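You operate a simulated robot arm through the tools that you are given. There is no shell and no other tool. Be economical: measure what you need, move in short steps, check, and stop when the job is done.

Carry out the task below with a simulated robot arm. There is one attempt and no reset: what you move stays moved.

TASK
Free the stuck block with the black button and turn the heat down to 100.
Fine: raise the red lever first; the block goes in the white tray.

It is judged by the outcome, as a careful person would: the job done as asked, and still so three seconds after it is handed in. It fails if anything else is knocked over, pushed out of place, dropped, spilled or broken.

THE ROBOT
A 7-joint arm with a two-finger parallel gripper, fixed in place. Base frame: the origin is at the foot of the arm, x ahead of it, y to its left, z up. Lengths are in mm, angles in rad, forces in N, time in s.
Its first joint turns from -1.152 to 1.152 rad. Payload 2.5 kg.
Tool frame: the origin (TCP) lies between the finger pads and is the grasp point; the fingertips stand 23 mm ahead of it; z points along the fingers, y is the line along which they close. The gripper opens to 94 mm. The fingers are 38 mm wide and 10 mm thick; the gripper's body (54 by 96 mm) begins 39 mm behind the TCP.
Orientation is told as [roll, pitch, yaw] about the base's x, y, z axes, in that order, counted from this pose: with the fingers straight down and closing along the base's y, the tool's x points along the base's -x, its y along +y and its z along -z.

THE INTERFACE
- The arm moves only by the tool play_rows. Its argument "series" is a list of rows, each a list of 3 entries, a list of its own where there are three numbers: the shift along the base's x, y, z in mm, then the turn, a rotation vector about the base's x, y, z in rad, then the finger opening in mm, from 0 to 94. In form: [[[x, y, z], [ax, ay, az], claw], ...]. A call has 1 to 8 rows; each row shifts and turns the commanded pose from where the row before left it. A row lasts 0.2 s, in which the tool goes at most 50 mm and 0.15 rad; a call with a longer step from one row to the next is refused whole, and so is a gripper value outside its range. A pose out of reach is approached as far as the arm can. The call stops where the force on the tool passes 40 N (or 10 N more than at its start, if that is more) or the arm is blocked; 0.2 s more then pass. The fingers move at their own pace (about 108 mm/s each) and stop on an object; they squeeze with about 25 N. The grip force told is the motor's: it shows also when the fingers shut on nothing. Time passes only in rows, and 0.2 s behind the last, so rows that do not move let the fingers close. It gives the time, the measured TCP pose, the force on the tool (base axes), the opening and the grip force at its end, in the units of the frame above (readings bear some noise), and new pictures: "pictures" is both (left out), scene, wrist or none.
- Cameras (640 x 400 px; columns grow to the right, rows downward): "scene" is fixed at [114.8, -414.4, 525.3]; the picture's right is [0.86, -0.51, 0.00], its down [-0.42, -0.70, -0.58] and it looks along [0.30, 0.50, -0.81] (base axes); focal length 222 px, centre (320, 200). "wrist" rides on the gripper at [-39, 0, -44] in the tool frame; the picture's right is [0.00, -1.00, 0.00], its down [0.97, 0.00, -0.24] and it looks along [0.24, 0.00, 0.97] (tool axes); focal length 218 px, centre (320, 200).
- point_at(camera, pixels): there is no depth. For up to 12 entries [column, row, z] of the newest picture of that camera ("zoom" is the newest enlarged one), the place [x, y] in the base frame at which the ray of that pixel passes the height z, good to about 2 mm, but the place of the scene camera against the robot may be out by one fixed shift of up to 18 mm in any direction. No time passes.
- enlarge(camera, box): a new picture of the part [left, top, right, bottom] of that camera's present view, enlarged. No time passes.
- hand_in(): hands the job in; it is judged then, once.

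Work in short steps. Measure before you move; look again where a grasp or a placing could have gone wrong, and mend it. You have 80 turns and 120 pictures in all, those below and enlarged ones among them. Open the gripper and draw the arm clear of the work before you hand the job in, unless the task says otherwise; then end with one line.

The tools are called after "Emit:" as name(argument=value, ...) on one line, values as JSON. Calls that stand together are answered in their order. play_rows: Moves the arm, as the interface text tells. Its arguments: {"type":"object","properties":{"series":{"type":"array"},"pictures":{"type":"string","enum":["both","scene","wrist","none"]}},"required":["series"]} The other tools are called the same way: point_at (camera, pixels) gives the place at which the rays of pixels pass given heights; enlarge (camera, box) takes an enlarged picture of a part of a camera's view; hand_in () hands the job in.

At the start:

```text
clock: 0.0
eef_pos: [267.4, -312.7, 333.6]
tool_rot: [-0.001, -0.001, -0.001]
contact_force: [0.0, -0.3, -0.4]
grip_width: 94.0
gripper_force: 0.1
```

scene: 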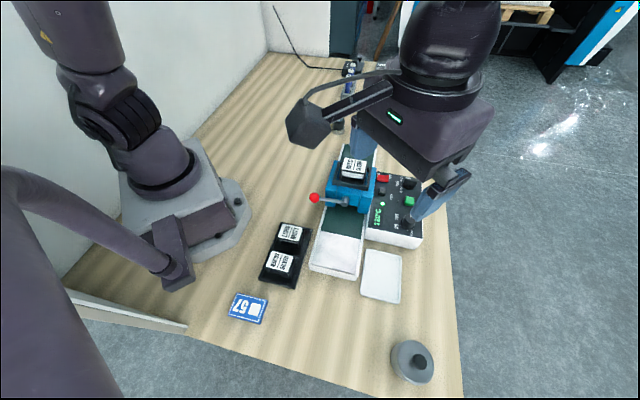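
wrist: 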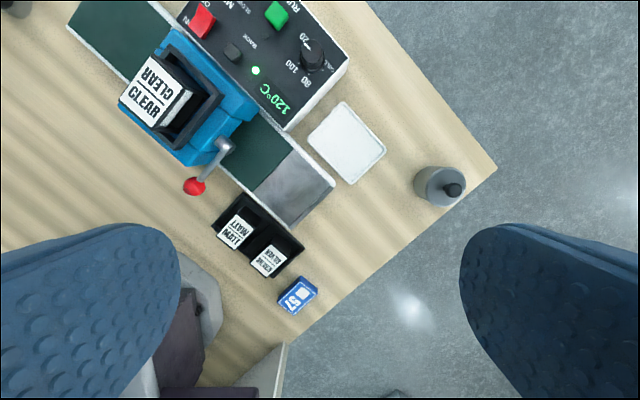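

I look closely at the machine in both views before moving.

Emit:
enlarge(camera="wrist", box=[60, 0, 400, 212])

Emit:
enlarge(camera="scene", box=[240, 130, 460, 310])

```text
1.88 times, centred on (230, 106) of wrist
```

zoom: 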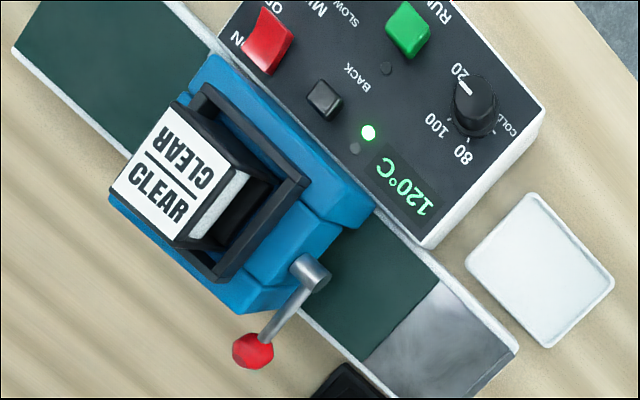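

```text
2.22 times, centred on (350, 220) of scene
```

zoom: 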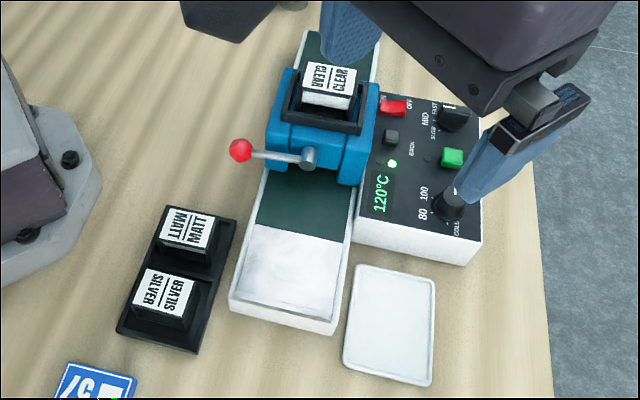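

I triangulate main features (button, knob, lever ball, tray) from both cameras at several heights.

Emit:
point_at(camera="wrist", pixels=[[233, 52, -110], [233, 52, -160], [311, 55, -110], [311, 55, -160], [194, 187, -60], [194, 187, -130], [347, 142, -207], [347, 142, -190], [300, 200, -160], [300, 200, -207], [223, 145, -60], [223, 145, -130]])

Emit:
point_at(camera="scene", pixels=[[382, 192, -110], [382, 192, -160], [407, 222, -110], [407, 222, -160], [314, 198, -60], [314, 198, -130], [381, 276, -207], [381, 276, -190], [337, 255, -160], [337, 255, -207], [346, 202, -60], [346, 202, -130]])

```text
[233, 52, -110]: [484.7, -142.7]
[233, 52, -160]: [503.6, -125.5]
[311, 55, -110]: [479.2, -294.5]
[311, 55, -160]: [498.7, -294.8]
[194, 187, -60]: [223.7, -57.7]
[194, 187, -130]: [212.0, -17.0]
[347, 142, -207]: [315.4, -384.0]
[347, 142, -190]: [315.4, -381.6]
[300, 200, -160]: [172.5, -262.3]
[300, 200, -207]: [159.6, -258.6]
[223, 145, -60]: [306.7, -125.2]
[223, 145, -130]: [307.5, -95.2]
```

```text
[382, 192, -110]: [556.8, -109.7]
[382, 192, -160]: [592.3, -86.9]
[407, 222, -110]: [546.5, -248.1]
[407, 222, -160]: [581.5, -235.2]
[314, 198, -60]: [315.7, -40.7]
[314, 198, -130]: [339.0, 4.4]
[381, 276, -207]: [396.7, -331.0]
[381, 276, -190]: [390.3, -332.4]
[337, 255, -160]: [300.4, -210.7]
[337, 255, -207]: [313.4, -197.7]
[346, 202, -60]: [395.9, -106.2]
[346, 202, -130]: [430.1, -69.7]
```

The two cameras disagree at z≈-207 but agree if the table is near z≈0; I'll move the wrist camera sideways at height to triangulate with it alone.

Emit:
play_rows(series=[[[0, 40, 0], [0, 0, 0], 94], [[0, 40, 0], [0, 0, 0], 94], [[0, 40, 0], [0, 0, 0], 94], [[0, 0, 0], [0, 0, 0], 94]])

```text
clock: 1.0
eef_pos: [266.5, -190.7, 332.8]
tool_rot: [0.0, 0.001, 0.0]
contact_force: [0.7, 0.3, 0.2]
grip_width: 93.9
gripper_force: 0.1
```

scene: 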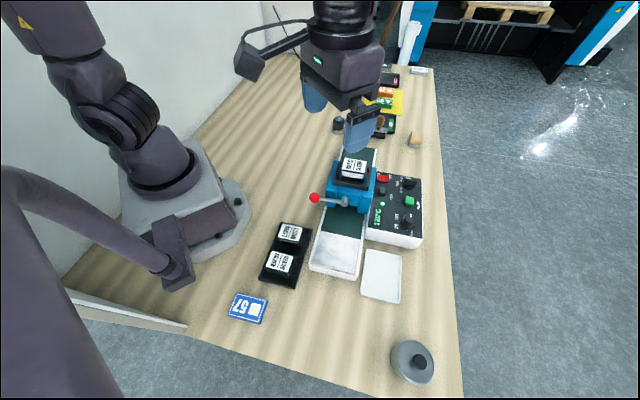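
wrist: 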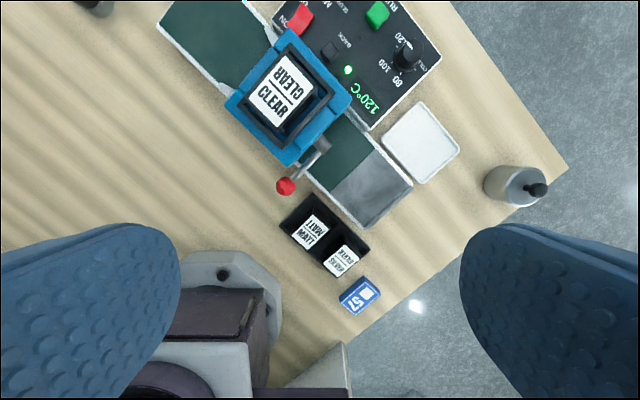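

The parallax (tray moved 74 px for 122 mm) confirms the table is near z≈0. Now looking closely for the stuck block.

Emit:
enlarge(camera="scene", box=[290, 130, 440, 290])

Emit:
enlarge(camera="wrist", box=[150, 0, 470, 230])

Emit:
enlarge(camera="scene", box=[310, 50, 440, 150])

```text
2.50 times, centred on (365, 210) of scene
```

zoom: 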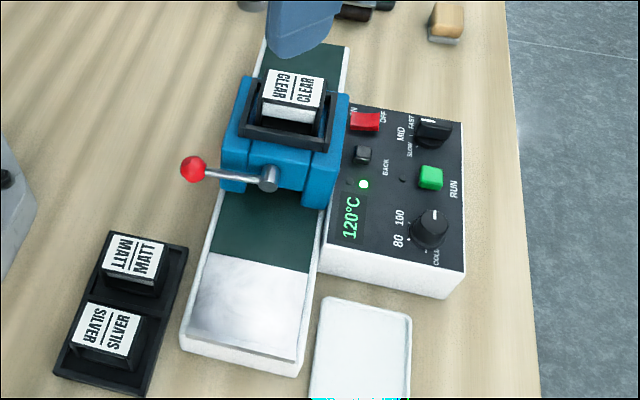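

```text
1.74 times, centred on (310, 115) of wrist
```

zoom: 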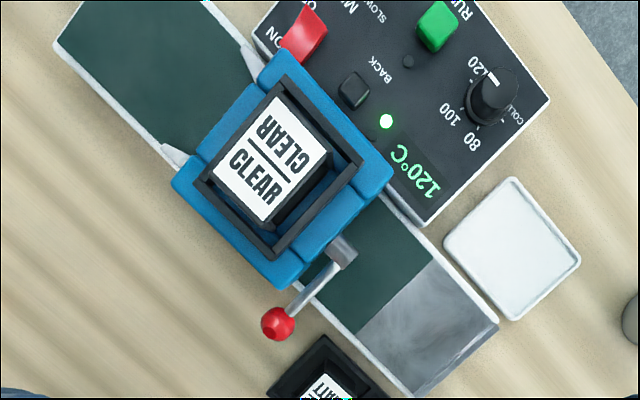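

```text
4.00 times, centred on (375, 100) of scene
```

zoom: 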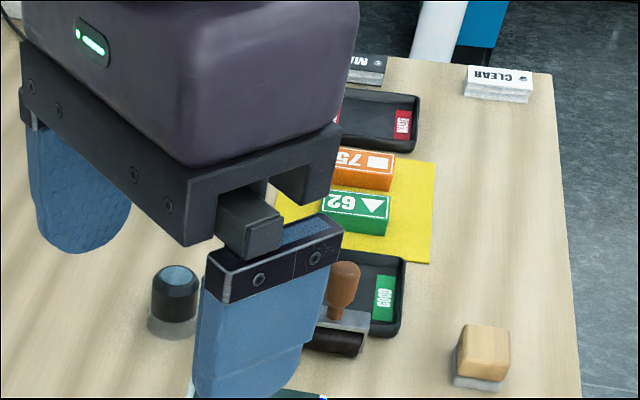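

Measured roughly: lever ball (253,-146,92), pivot (305,-193,100), button (421,-203,65), knob (420,-301,70). I lower to z≈220 above the ball with the yaw aligned to the belt for a closer look.

Emit:
play_rows(series=[[[-2.6, 9, -22.6], [0, 0, -0.148], 94], [[-2.6, 9, -22.6], [0, 0, -0.148], 94], [[-2.6, 9, -22.6], [0, 0, -0.148], 94], [[-2.6, 9, -22.6], [0, 0, -0.148], 94], [[-2.6, 9, -22.6], [0, 0, -0.148], 94], [[0, 0, 0], [0, 0, 0], 94]])

```text
clock: 2.4
eef_pos: [254.2, -146.8, 220.7]
tool_rot: [0.001, 0.001, -0.742]
contact_force: [0.1, -0.4, -0.5]
grip_width: 94.1
gripper_force: 0.1
```

scene: 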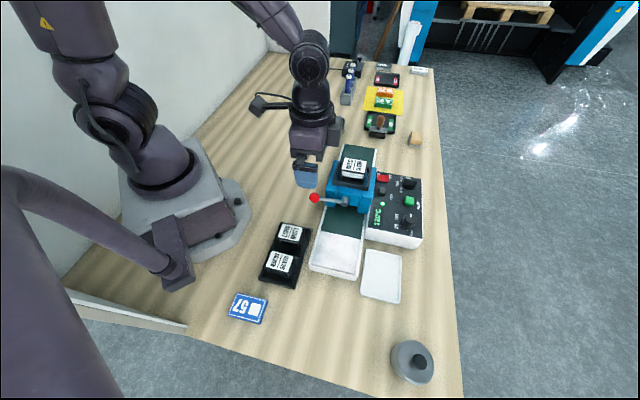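
wrist: 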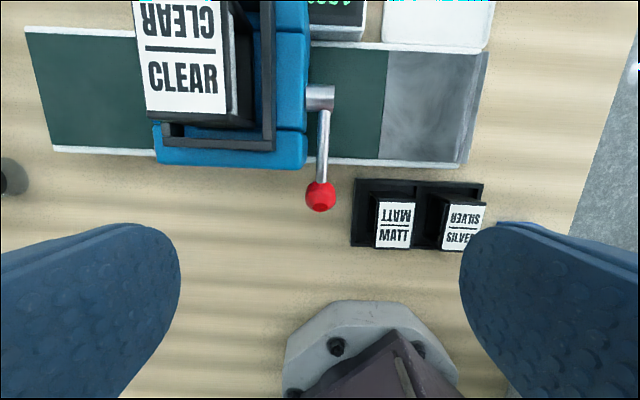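

The view is aligned with the belt: ball at (320,195) lies under the TCP, only ~11 mm from the blue head face, so a finger won't fit behind it; I'll push it up from below with closed, tilted fingers approaching from the outside. First tilt ~0.75 rad while moving outward.

Emit:
play_rows(series=[[[-7.2, 5.4, -8], [-0.1005, -0.111, 0], 40], [[-7.2, 5.4, -8], [-0.1005, -0.111, 0], 0], [[-7.2, 5.4, -8], [-0.1005, -0.111, 0], 0], [[-7.2, 5.4, -8], [-0.1005, -0.111, 0], 0], [[-7.2, 5.4, -8], [-0.1005, -0.111, 0], 0], [[0, 0, 0], [0, 0, 0], 0]])

```text
clock: 3.8
eef_pos: [297.2, -155.8, 189.4]
tool_rot: [0.004, -0.751, -0.742]
contact_force: [-0.3, -0.3, -0.6]
grip_width: 0.1
gripper_force: 24.9
out of reach, approached as far as the arm can: row 3, 4, 5
```

scene: 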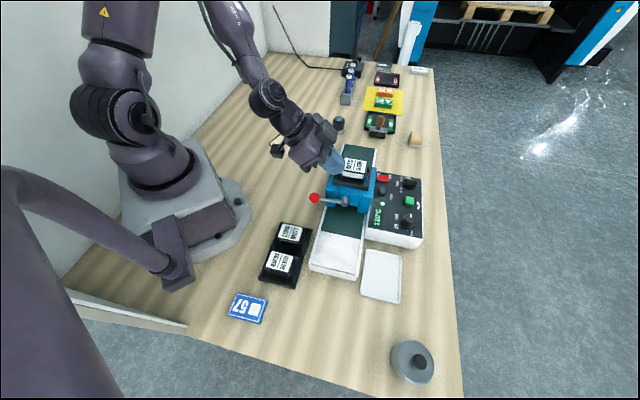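
wrist: 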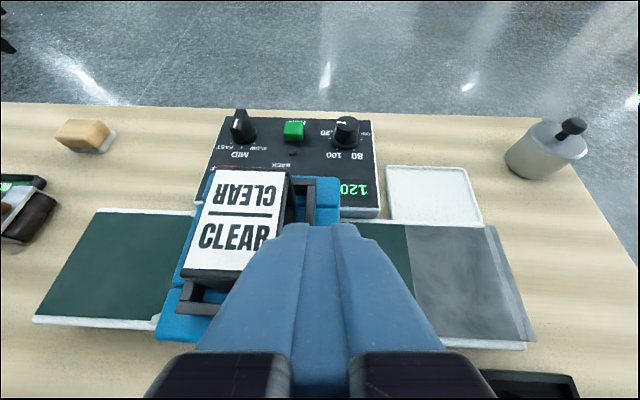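

That lean is out of reach, so I go back to vertical, raised, and will instead grip the ball with the fingertips from above.

Emit:
play_rows(series=[[[0, 0, 45], [0, 0, 0], 0], [[7.2, -5.4, 0], [0.1005, 0.111, 0], 0], [[7.2, -5.4, 0], [0.1005, 0.111, 0], 0], [[7.2, -5.4, 0], [0.1005, 0.111, 0], 60], [[7.2, -5.4, 0], [0.1005, 0.111, 0], 60], [[7.2, -5.4, 0], [0.1005, 0.111, 0], 60], [[-27, -30, -10], [0, 0, 0], 60], [[0, 0, 0], [0, 0, 0], 60]], pictures="wrist")

Emit:
enlarge(camera="wrist", box=[80, 0, 400, 200])

```text
clock: 5.6
eef_pos: [305.9, -211.8, 226.4]
tool_rot: [0.0, -0.001, -0.74]
contact_force: [0.3, 0.2, -0.5]
grip_width: 60.1
gripper_force: 0.1
```

wrist: 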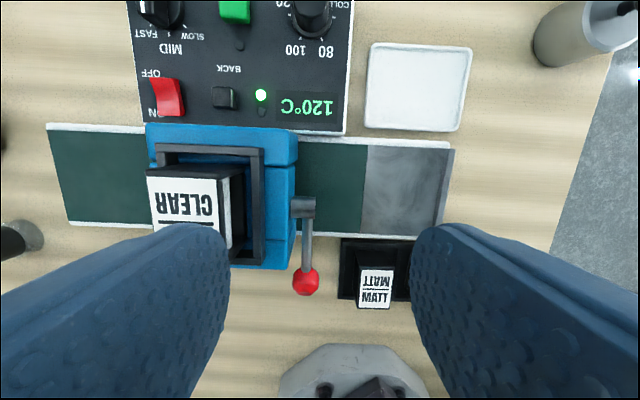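

```text
2.00 times, centred on (240, 100) of wrist
```

zoom: 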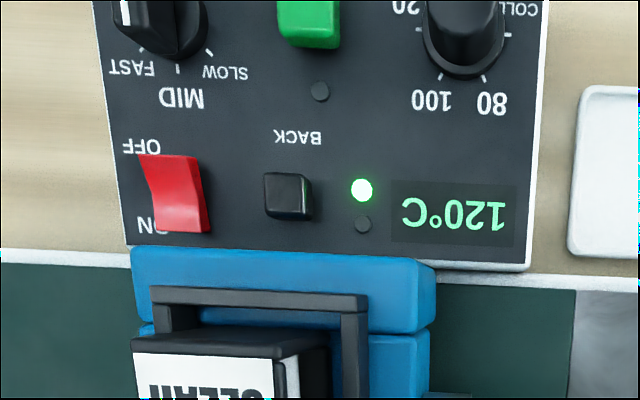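

Triangulated in the belt frame: ball centre (254.4,-147.4,94), pivot z≈98 with 72 mm lever, head top z≈112 with its edge 23 mm inboard of the ball. I move above the ball (offset 7 mm outward) and come down partway with 45 mm opening.

Emit:
play_rows(series=[[[-28.5, 34.7, 0], [0, 0, 0], 45], [[-28.5, 34.7, 0], [0, 0, 0], 45], [[0, 0, -40], [0, 0, 0], 45], [[0, 0, -40], [0, 0, 0], 45], [[0, 0, 0], [0, 0, 0], 45]])

```text
clock: 6.8
eef_pos: [247.9, -141.3, 146.0]
tool_rot: [0.0, 0.0, -0.74]
contact_force: [-0.4, 0.2, -0.6]
grip_width: 45.0
gripper_force: 0.0
```

scene: 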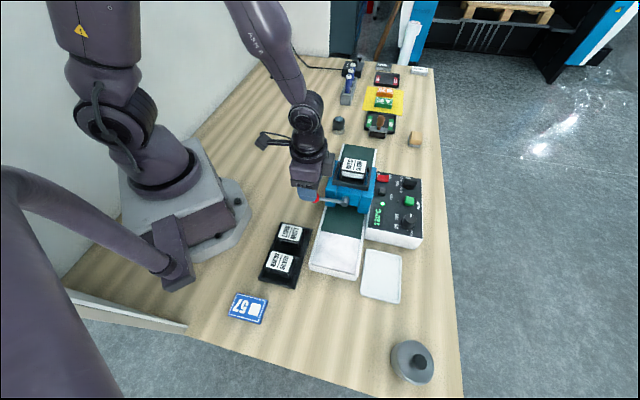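
wrist: 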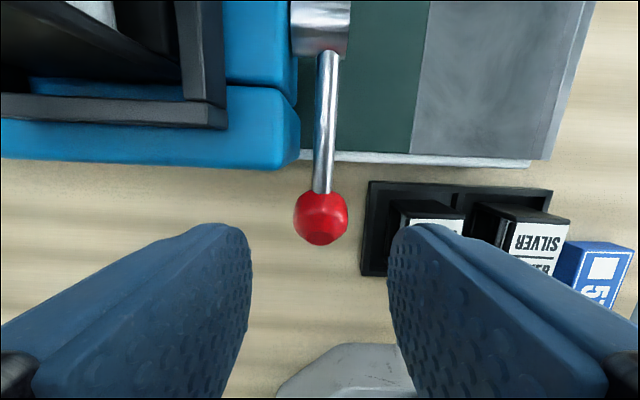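

The ball (320,217) is centred between the fingers and the head is clear; I descend 38 mm and close on it.

Emit:
play_rows(series=[[[0, 0, -19], [0, 0, 0], 36], [[0, 0, -19], [0, 0, 0], 36], [[0, 0, 0], [0, 0, 0], 10], [[0, 0, 0], [0, 0, 0], 10]])

```text
clock: 7.8
eef_pos: [247.4, -141.5, 106.9]
tool_rot: [-0.003, 0.001, -0.743]
contact_force: [-13.5, -4.8, 13.5]
grip_width: 23.7
gripper_force: 45.3
```

scene: 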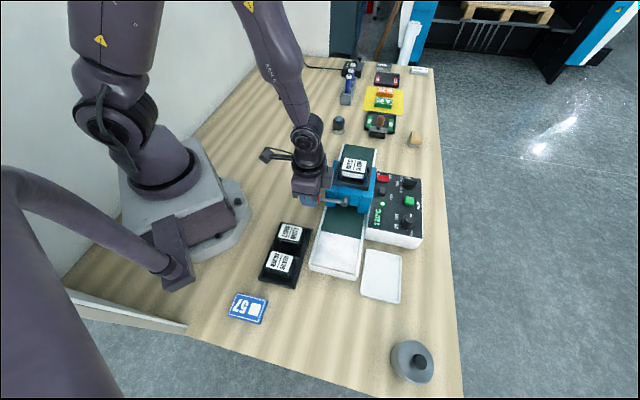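
wrist: 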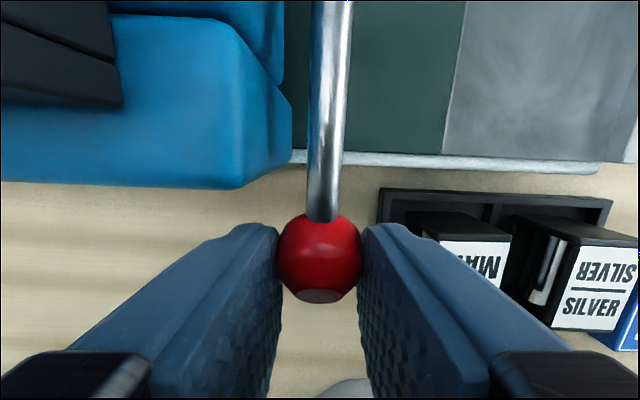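

Ball gripped (23.7 mm). I lift it along its arc about the pivot, first ~30°.

Emit:
play_rows(series=[[[0.3, -0.3, 12.4], [0, 0, 0], 10], [[1.9, -1.8, 12.2], [0, 0, 0], 10], [[3.5, -3.2, 11.6], [0, 0, 0], 10], [[0, 0, 0], [0, 0, 0], 10]])

```text
clock: 8.8
eef_pos: [252.5, -144.9, 143.0]
tool_rot: [-0.002, 0.009, -0.737]
contact_force: [-14.3, 7.2, -9.8]
grip_width: 24.0
gripper_force: 45.0
```

scene: 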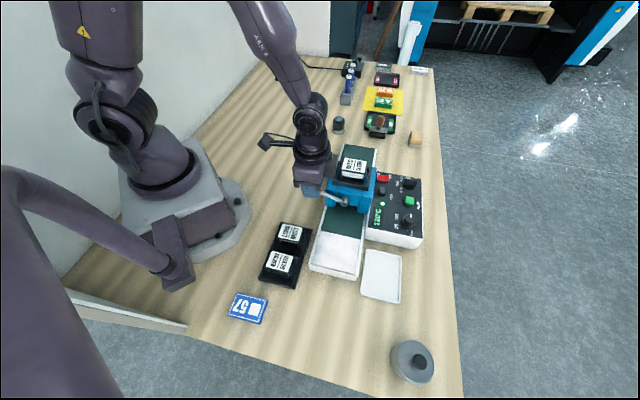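
wrist: 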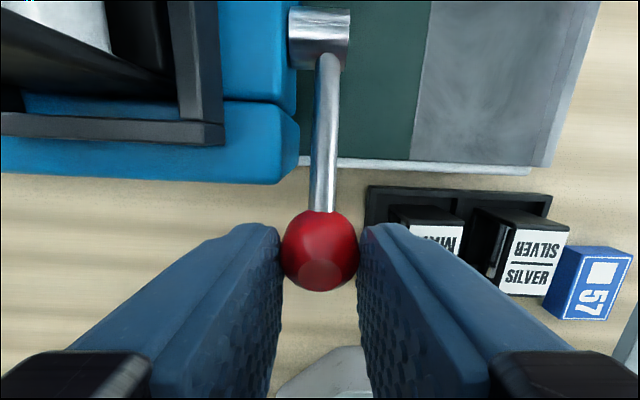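

The lever follows without undue force; continue the arc another ~30°.

Emit:
play_rows(series=[[[4.9, -4.4, 10.6], [0, 0, 0], 10], [[6.2, -5.7, 9.3], [0, 0, 0], 10], [[7.2, -6.6, 7.6], [0, 0, 0], 10], [[0, 0, 0], [0, 0, 0], 10]])

```text
clock: 9.8
eef_pos: [274.5, -165.3, 171.4]
tool_rot: [-0.002, -0.002, -0.74]
contact_force: [-0.3, -0.9, -0.5]
grip_width: 9.9
gripper_force: 0.2
```

scene: 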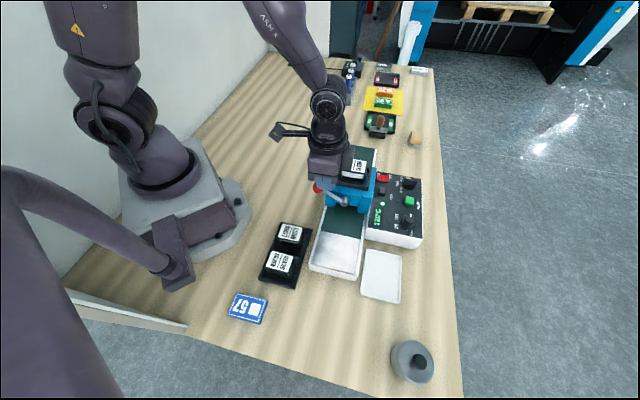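
wrist: 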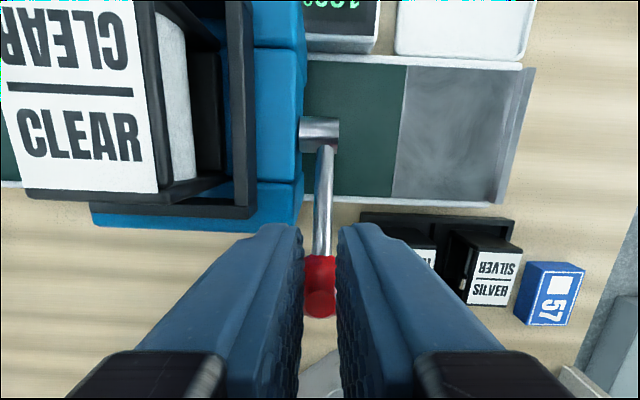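

The ball slipped out and now sits lower at (320,288) but still raised (~35° est.). I lift clear and look from the scene camera.

Emit:
play_rows(series=[[[0, 0, 45], [0, 0, 0], 30], [[-30, 27, 20], [0, 0, 0], 30], [[-30, 27, 0], [0, 0, 0], 30], [[0, 0, 0], [0, 0, 0], 30]])

Emit:
enlarge(camera="scene", box=[290, 140, 430, 230])

```text
clock: 10.8
eef_pos: [212.4, -109.4, 235.5]
tool_rot: [-0.002, -0.001, -0.74]
contact_force: [-0.4, -0.4, 0.6]
grip_width: 29.8
gripper_force: 0.0
```

scene: 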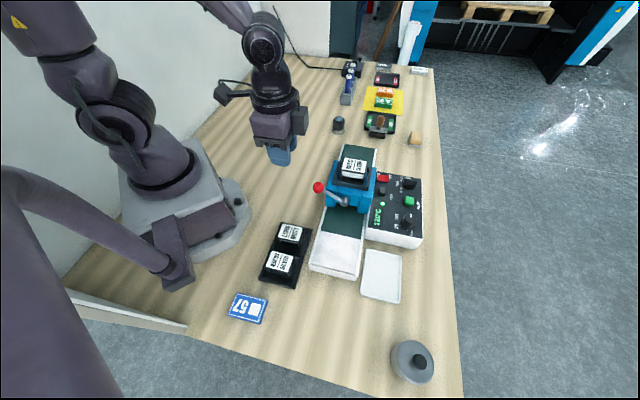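
wrist: 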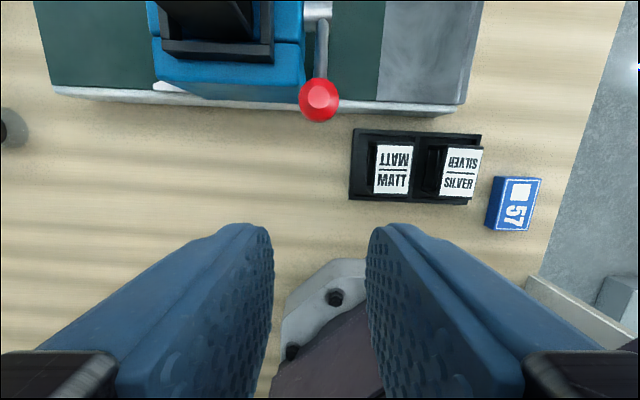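

```text
4.44 times, centred on (360, 185) of scene
```

zoom: 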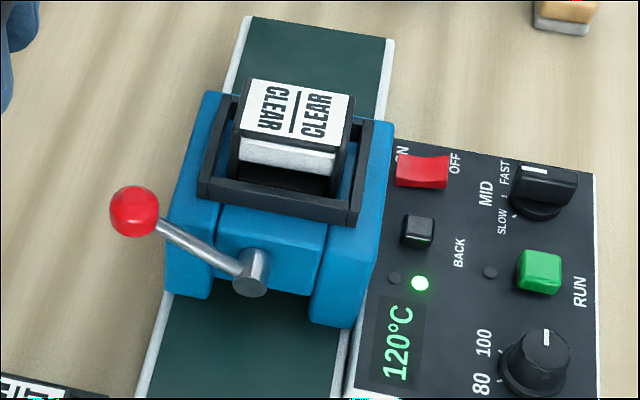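

The lever is up ~30° and holds there. To check whether that's its end stop, I regrip the ball deeper and try to push further along the arc.

Emit:
play_rows(series=[[[21.2, -19.2, 0], [0, 0, 0], 36], [[21.3, -19.2, -25], [0, 0, 0], 36], [[0, 0, -35], [0, 0, 0], 36], [[0, 0, -34], [0, 0, 0], 36], [[0, 0, 0], [0, 0, 0], 10], [[0, 0, 0], [0, 0, 0], 10]], pictures="wrist")

```text
clock: 12.2
eef_pos: [256.4, -150.6, 140.7]
tool_rot: [-0.002, 0.002, -0.742]
contact_force: [-16.8, -5.9, 10.2]
grip_width: 24.3
gripper_force: 45.7
```

wrist: 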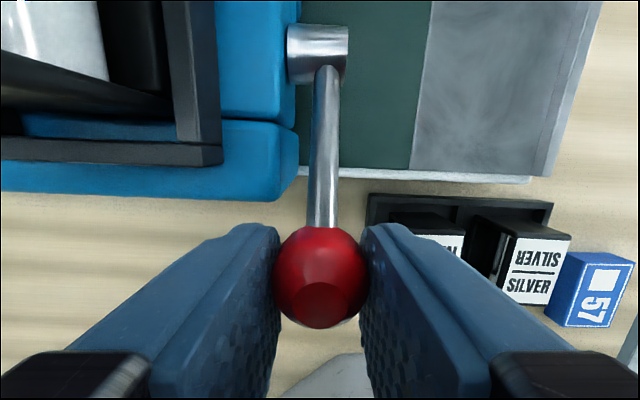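

Emit:
play_rows(series=[[[3.5, -3.2, 7.3], [0, 0, 0], 10], [[4.2, -3.8, 6.6], [0, 0, 0], 10], [[0, 0, 0], [0, 0, 0], 10]])

```text
clock: 12.6
eef_pos: [255.8, -148.7, 144.3]
tool_rot: [-0.005, 0.01, -0.74]
contact_force: [-0.8, 1.1, -8.2]
grip_width: 23.8
gripper_force: 45.1
stopped in row 2: the force on the tool passed its limit (the readings are from after the stop); the commanded pose is now the measured one
```

scene: 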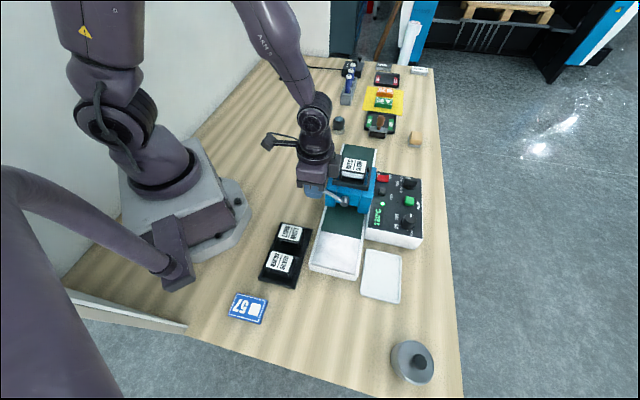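
wrist: 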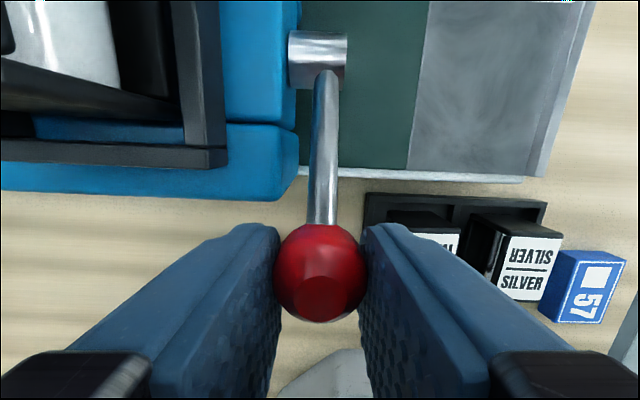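

The end stop is confirmed: the lever is fully raised. I release, rise, and go over the black button (~(421,-204)).

Emit:
play_rows(series=[[[0, 0, 0], [0, 0, 0], 40], [[0, 0, 45], [0, 0, 0], 40], [[0, 0, 40], [0, 0, 0], 20], [[42.4, -14.8, 0], [0, 0, 0], 0], [[42.4, -14.8, 0], [0, 0, 0], 0], [[42.3, -14.8, 0], [0, 0, 0], 0], [[42.3, -14.8, 0], [0, 0, 0], 0], [[0, 0, -20], [0, 0, 0], 0]])

```text
clock: 14.4
eef_pos: [424.8, -206.8, 209.0]
tool_rot: [-0.006, 0.011, -0.739]
contact_force: [-0.1, 0.4, -0.7]
grip_width: 0.0
gripper_force: 24.9
```

scene: 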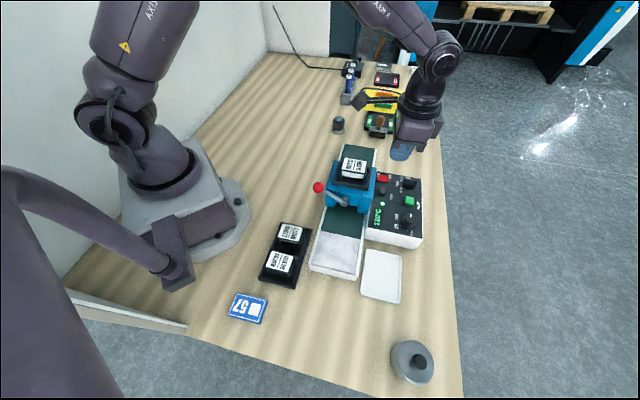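
wrist: 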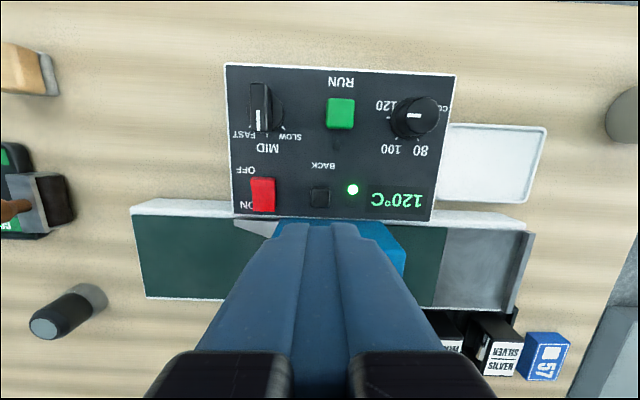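

Button at (320,196) lines up with the finger blade (B≈133.7, L≈449). I descend to just above it.

Emit:
play_rows(series=[[[0, 0, -36], [0, 0, 0], 0], [[0, 0, -36], [0, 0, 0], 0], [[0, 0, -30], [0, 0, 0], 0], [[0, 0, 0], [0, 0, 0], 0]])

Emit:
enlarge(camera="scene", box=[320, 120, 460, 260])

```text
clock: 15.4
eef_pos: [426.0, -208.6, 107.5]
tool_rot: [-0.003, 0.012, -0.74]
contact_force: [-0.3, -0.5, -0.5]
grip_width: 0.0
gripper_force: 25.0
```

scene: 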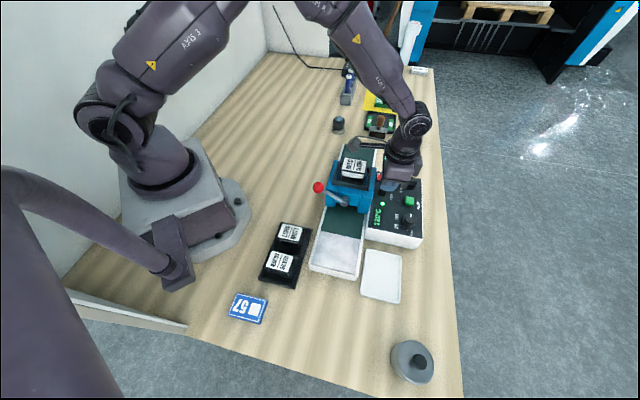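
wrist: 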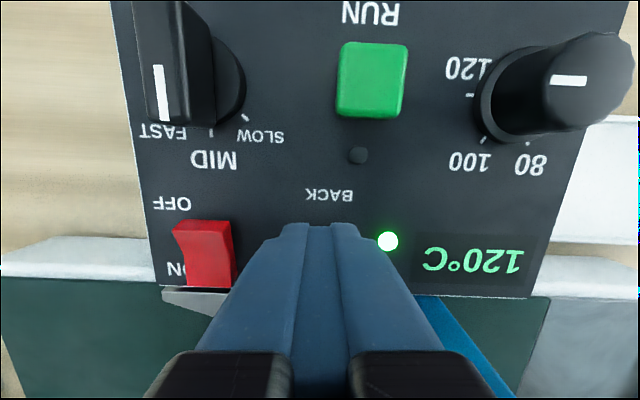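

```text
2.86 times, centred on (390, 190) of scene
```

zoom: 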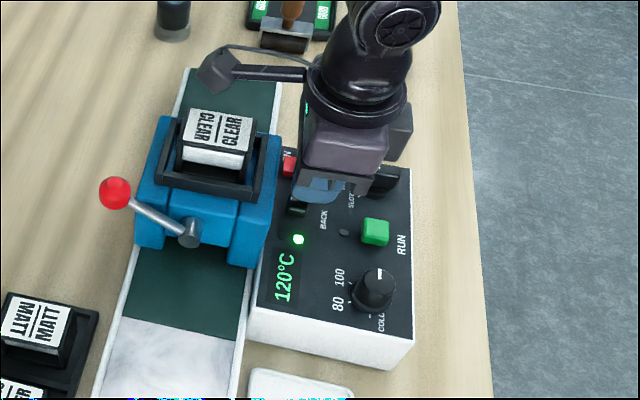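

Blade is right above the button. Press down in small steps.

Emit:
play_rows(series=[[[0, 0, -10], [0, 0, 0], 0], [[0, 0, -5], [0, 0, 0], 0], [[0, 0, -3], [0, 0, 0], 0], [[0, 0, -3], [0, 0, 0], 0], [[0, 0, 0], [0, 0, 0], 0]])

```text
clock: 16.4
eef_pos: [426.6, -208.5, 92.6]
tool_rot: [-0.002, 0.012, -0.741]
contact_force: [-5.3, 2.3, 12.7]
grip_width: 0.0
gripper_force: 24.9
stopped in row 5: the force on the tool passed its limit (the readings are from after the stop); the commanded pose is now the measured one
```

scene: 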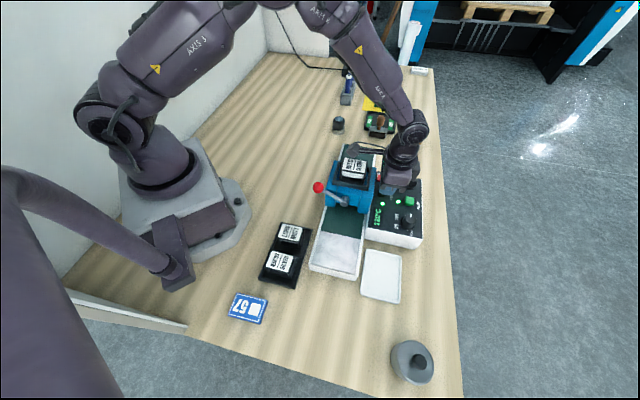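
wrist: 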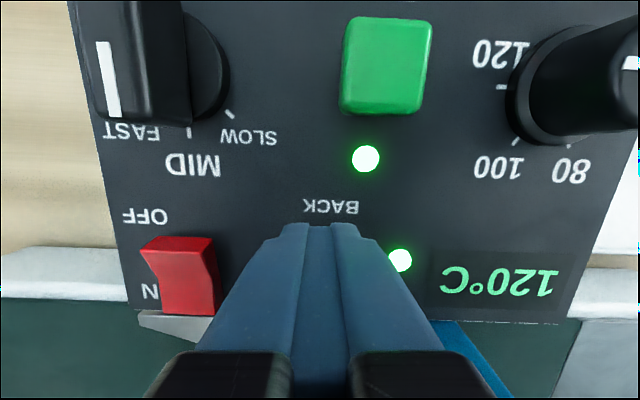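

The indicator at (365,158) is now lit: the button is pressed. I hold for a moment and check for the block.

Emit:
play_rows(series=[[[0, 0, -1], [0, 0, 0], 0], [[0, 0, 0], [0, 0, 0], 0], [[0, 0, 0], [0, 0, 0], 0], [[0, 0, 0], [0, 0, 0], 0], [[0, 0, 0], [0, 0, 0], 0], [[0, 0, 0], [0, 0, 0], 0]], pictures="scene")

Emit:
enlarge(camera="scene", box=[290, 120, 450, 280])

```text
clock: 17.8
eef_pos: [427.6, -208.4, 90.6]
tool_rot: [-0.005, 0.01, -0.74]
contact_force: [-4.2, 1.0, 34.8]
grip_width: 0.2
gripper_force: 25.0
```

scene: 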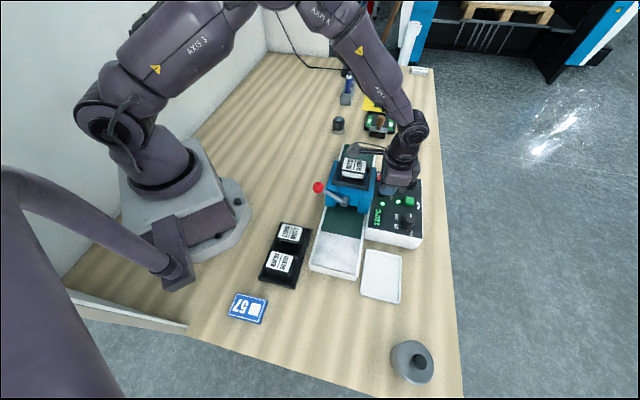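

```text
2.50 times, centred on (370, 200) of scene
```

zoom: 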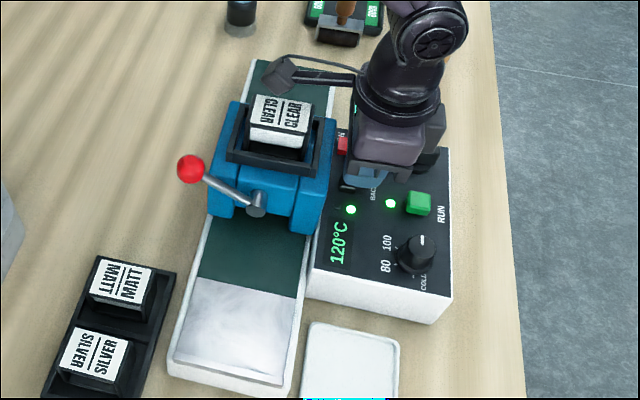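

No block yet on the front; keep holding a bit longer.

Emit:
play_rows(series=[[[0, 0, 0], [0, 0, 0], 0], [[0, 0, 0], [0, 0, 0], 0], [[0, 0, 0], [0, 0, 0], 0], [[0, 0, 0], [0, 0, 0], 0], [[0, 0, 0], [0, 0, 0], 0], [[0, 0, 0], [0, 0, 0], 0], [[0, 0, 0], [0, 0, 0], 0], [[0, 0, 0], [0, 0, 0], 0]], pictures="both")

Emit:
enlarge(camera="scene", box=[300, 130, 400, 280])

```text
clock: 19.6
eef_pos: [427.0, -208.9, 90.9]
tool_rot: [-0.006, 0.009, -0.741]
contact_force: [-2.9, -0.6, 35.3]
grip_width: 0.0
gripper_force: 24.6
```

scene: 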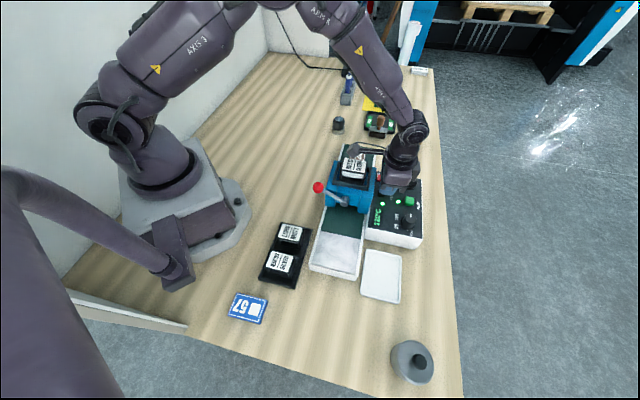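
wrist: 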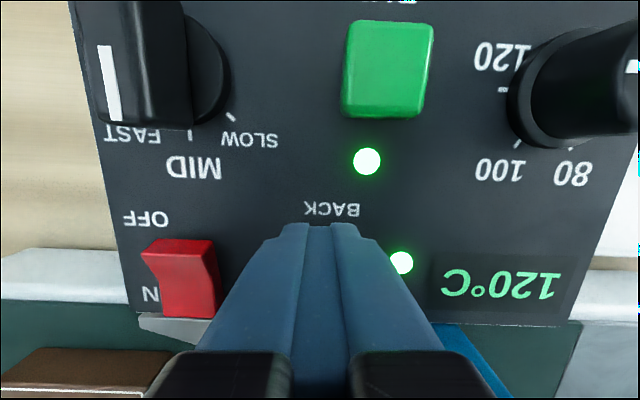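

```text
2.67 times, centred on (350, 205) of scene
```

zoom: 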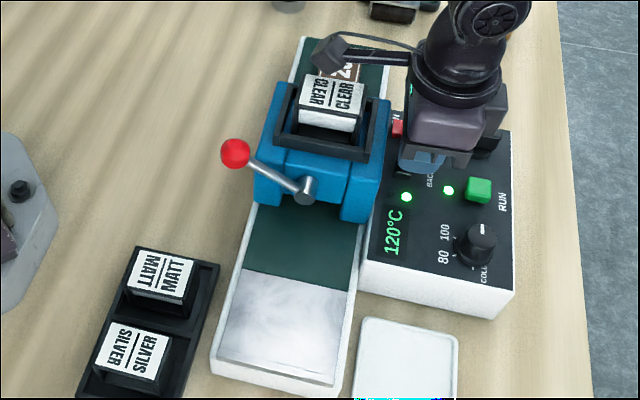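

A brown block (wrist, bottom-left) has come out at the rear. I release the button by rising now, so it doesn't run off the belt.

Emit:
play_rows(series=[[[0, 0, 25], [0, 0, 0], 0]], pictures="both")

```text
clock: 20.0
eef_pos: [426.4, -206.3, 112.8]
tool_rot: [-0.004, 0.014, -0.741]
contact_force: [0.1, -0.1, -1.1]
grip_width: 0.0
gripper_force: 25.2
```

scene: 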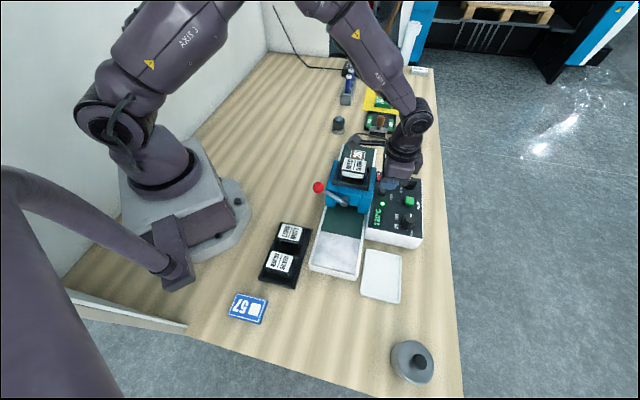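
wrist: 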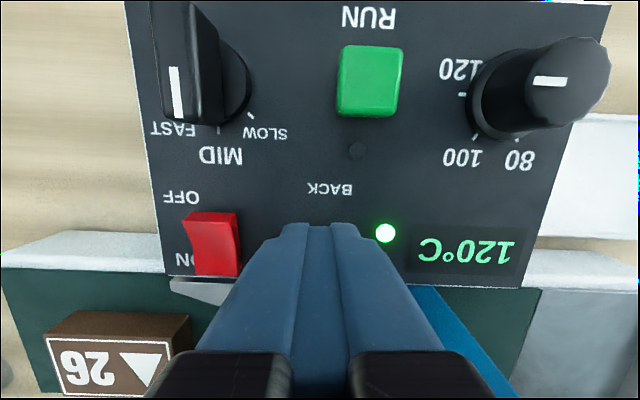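

The belt stopped on release; brown block "26" is out on the rear belt. I rise and move over it to view.

Emit:
play_rows(series=[[[0, 0, 45], [0, 0, 0], 0], [[0, 0, 45], [0, 0, 0], 0], [[-5, 40, 10], [0, 0, 0], 50], [[-5, 40, 0], [0, 0, 0], 70], [[-5, 20, 0], [0, 0, 0], 70], [[0, 0, 0], [0, 0, 0], 70]])

```text
clock: 21.4
eef_pos: [412.9, -106.9, 217.0]
tool_rot: [-0.004, 0.013, -0.741]
contact_force: [0.0, 0.2, -0.3]
grip_width: 69.8
gripper_force: 0.0
```

scene: 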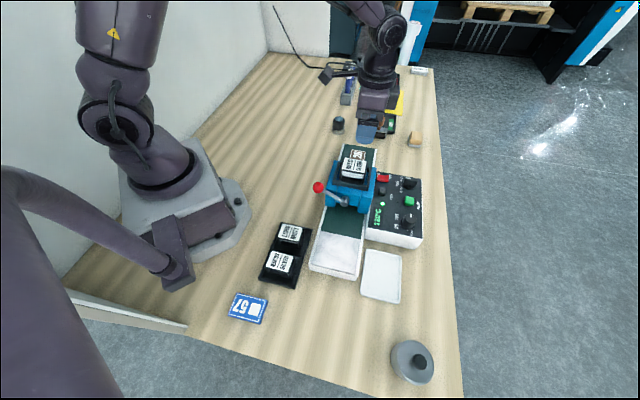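
wrist: 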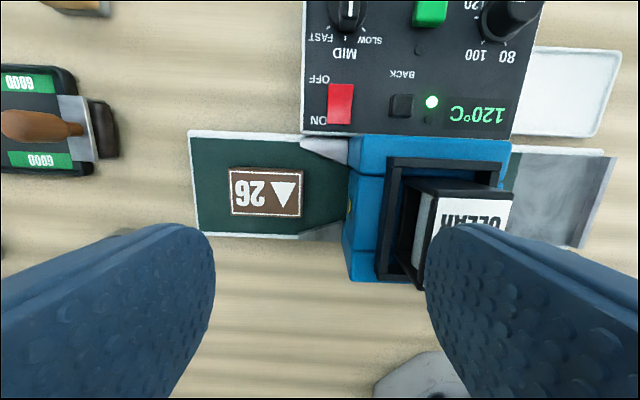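

Block "26" at (266,192) measures ~69×48 mm, centre ≈(445,-66), free on both ends. I go above it at z≈140 with the gripper fully open, fingers closing along its length.

Emit:
play_rows(series=[[[16, 20.5, 0], [0, 0, 0], 94], [[16, 20.5, 0], [0, 0, 0], 94], [[0, 0, -38], [0, 0, 0], 94], [[0, 0, -39], [0, 0, 0], 94], [[0, 0, 0], [0, 0, 0], 94]])

```text
clock: 22.6
eef_pos: [445.1, -67.9, 138.7]
tool_rot: [-0.001, 0.013, -0.741]
contact_force: [0.7, 0.3, 0.0]
grip_width: 93.8
gripper_force: 0.0
```

scene: 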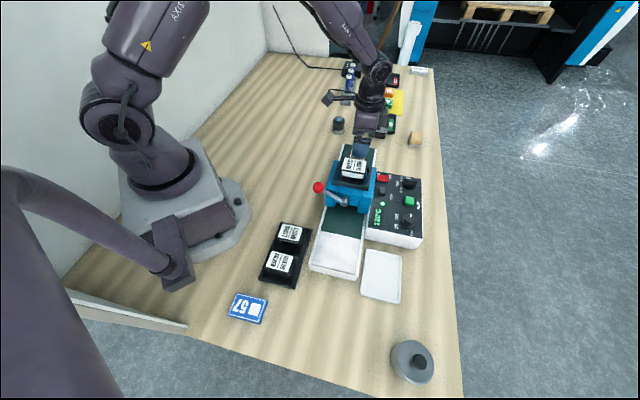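
wrist: 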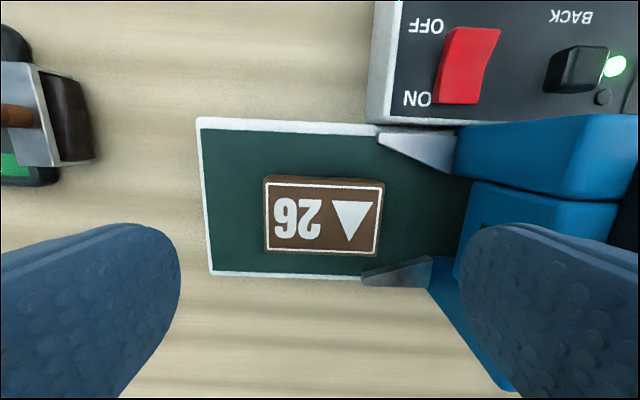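

With the gripper closing along the block's length the front finger would touch the head, so I'll grip its 47 mm width instead: rise a bit and yaw +90°.

Emit:
play_rows(series=[[[0, 0, 30], [0, 0, 0], 70], [[-4.6, 1.3, 0], [0, 0, 0.146], 70], [[0, 0, 0], [0, 0, 0.146], 70], [[0, 0, 0], [0, 0, 0.146], 70], [[0, 0, 0], [0, 0, 0.146], 70], [[0, 0, 0], [0, 0, 0.146], 70], [[0, 0, 0], [0, 0, 0.146], 70], [[0, 0, 0], [0, 0, 0.146], 70]], pictures="none")

Emit:
play_rows(series=[[[0, 0, 0], [0, 0, 0.146], 70], [[0, 0, 0], [0, 0, 0.146], 70], [[0, 0, 0], [0, 0, 0.146], 70], [[0, 0, 0], [0, 0, 0.111], 70], [[0, 0, -30], [0, 0, 0], 70], [[0, 0, 0], [0, 0, 0], 70]], pictures="wrist")

```text
clock: 24.4
eef_pos: [438.4, -65.9, 167.9]
tool_rot: [-0.002, 0.011, 0.284]
contact_force: [-0.7, -0.8, 0.0]
grip_width: 70.0
gripper_force: 0.1
```

```text
clock: 25.8
eef_pos: [437.4, -66.5, 137.9]
tool_rot: [-0.004, 0.011, 0.833]
contact_force: [-0.3, -0.2, 0.7]
grip_width: 69.8
gripper_force: 0.0
```

wrist: 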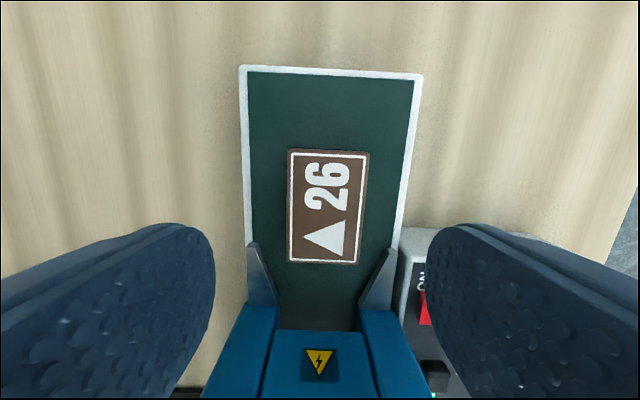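

Block centre (329,206) is ~5 mm off the TCP line; I correct and descend with a 64 mm opening to z≈58.

Emit:
play_rows(series=[[[6.9, -0.4, 0], [0, 0, 0], 64], [[0, 0, -35], [0, 0, 0], 64], [[0, 0, -30], [0, 0, 0], 64], [[0, 0, -15], [0, 0, 0], 64], [[0, 0, 0], [0, 0, 0], 64]])

```text
clock: 26.7
eef_pos: [449.2, -65.9, 81.8]
tool_rot: [-0.011, 0.012, 0.831]
contact_force: [1.9, 0.1, 3.5]
grip_width: 63.9
gripper_force: 0.1
stopped in row 4: the force on the tool passed its limit (the readings are from after the stop); the commanded pose is now the measured one
```

scene: 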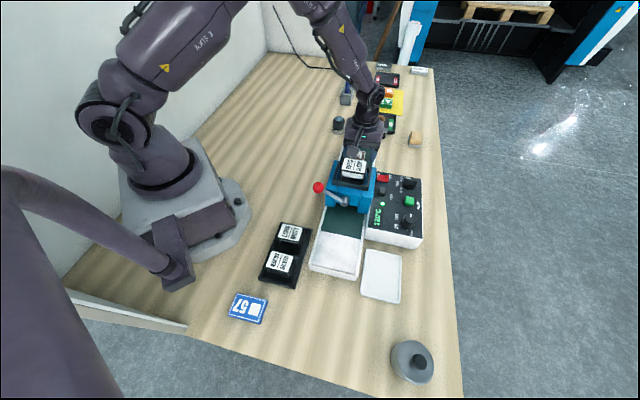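
wrist: 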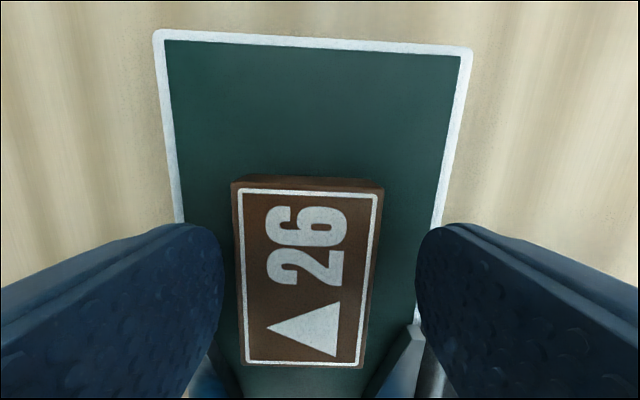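

The right fingertip touched a guide wing at (410,340). I rise 12 mm, shift ~6 mm to the rear and 4 mm left to centre, and descend again.

Emit:
play_rows(series=[[[0, 0, 12], [0, 0, 0], 64], [[0.8, 7.4, 0], [0, 0, 0], 62], [[0, 0, -14], [0, 0, 0], 62], [[0, 0, -6], [0, 0, 0], 62], [[0, 0, -6], [0, 0, 0], 62], [[0, 0, 0], [0, 0, 0], 62]])

```text
clock: 28.1
eef_pos: [449.2, -59.5, 69.2]
tool_rot: [-0.013, 0.011, 0.832]
contact_force: [-8.3, -2.8, 30.2]
grip_width: 63.7
gripper_force: 2.6
```

scene: 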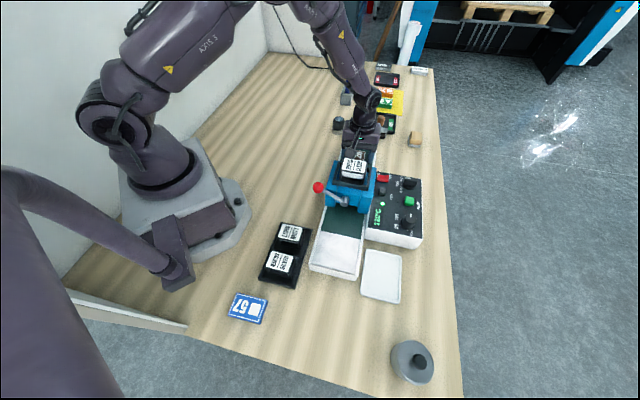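
wrist: 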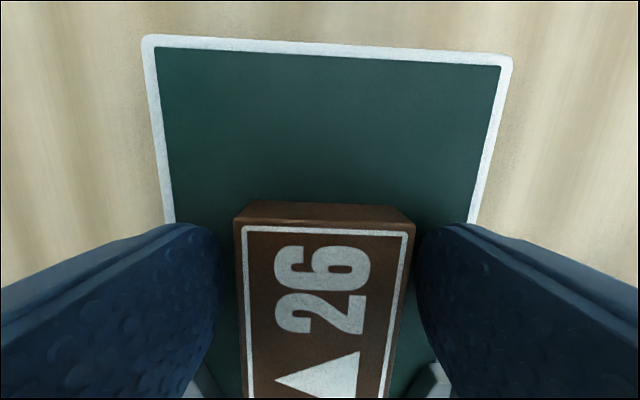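

Re-triangulating with the longer baseline puts the belt at z≈43, so the tips are now resting on the belt. I rise 3 mm and close on the block.

Emit:
play_rows(series=[[[0, 0, 3.5], [0, 0, 0], 62], [[0, 0, 0], [0, 0, 0], 50], [[0, 0, 0], [0, 0, 0], 40], [[0, 0, 0], [0, 0, 0], 40], [[0, 0, 0], [0, 0, 0], 40]])

```text
clock: 29.3
eef_pos: [450.3, -58.7, 70.5]
tool_rot: [-0.009, 0.012, 0.832]
contact_force: [-0.7, -0.3, 0.1]
grip_width: 44.0
gripper_force: 24.8
```

scene: 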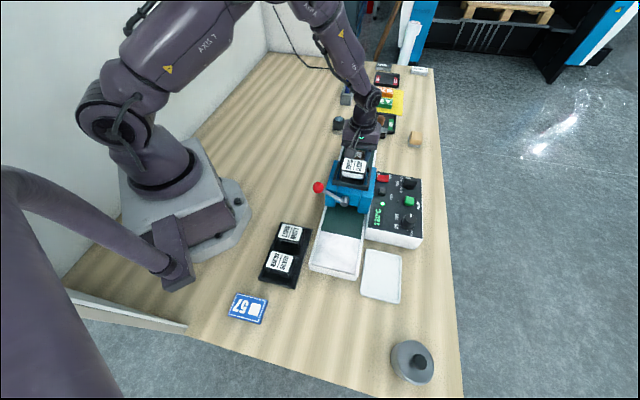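
wrist: 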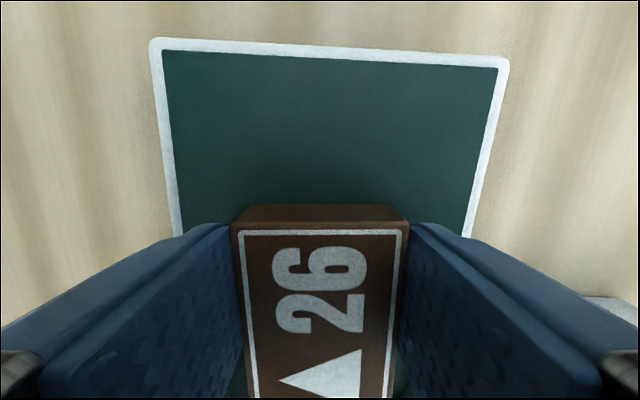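

Block gripped at 44 mm. I lift slightly, draw it away from the head, then lift high.

Emit:
play_rows(series=[[[2, 2.2, 4], [0, 0, 0], 40], [[5, 5.5, 3], [0, 0, 0], 40], [[0, 0, 30], [0, 0, 0], 40], [[0, 0, 45], [0, 0, 0], 40], [[0, 0, 45], [0, 0, 0], 40], [[0, 0, 0], [0, 0, 0], 40]])

```text
clock: 30.7
eef_pos: [459.6, -51.9, 196.2]
tool_rot: [-0.01, 0.011, 0.832]
contact_force: [0.2, 0.6, -0.1]
grip_width: 43.9
gripper_force: 25.4
```

scene: 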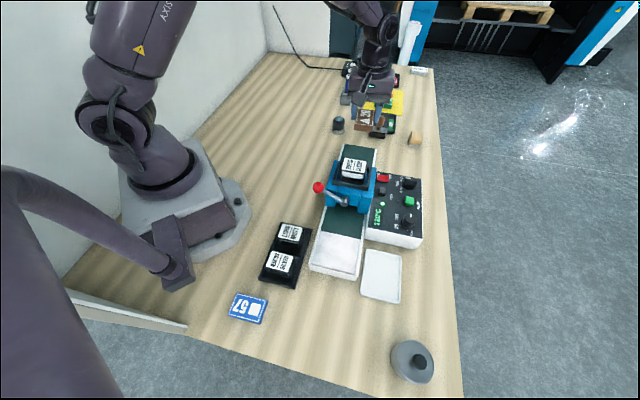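
wrist: 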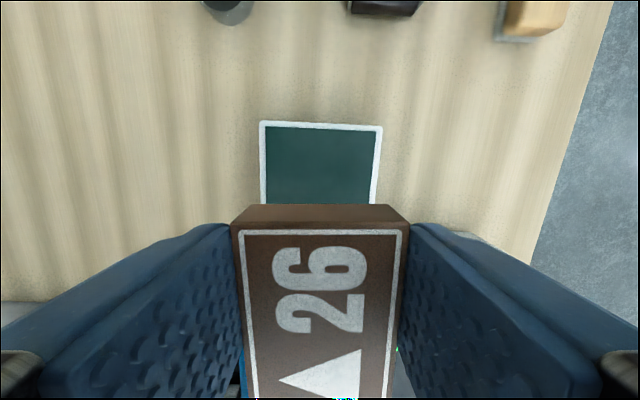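

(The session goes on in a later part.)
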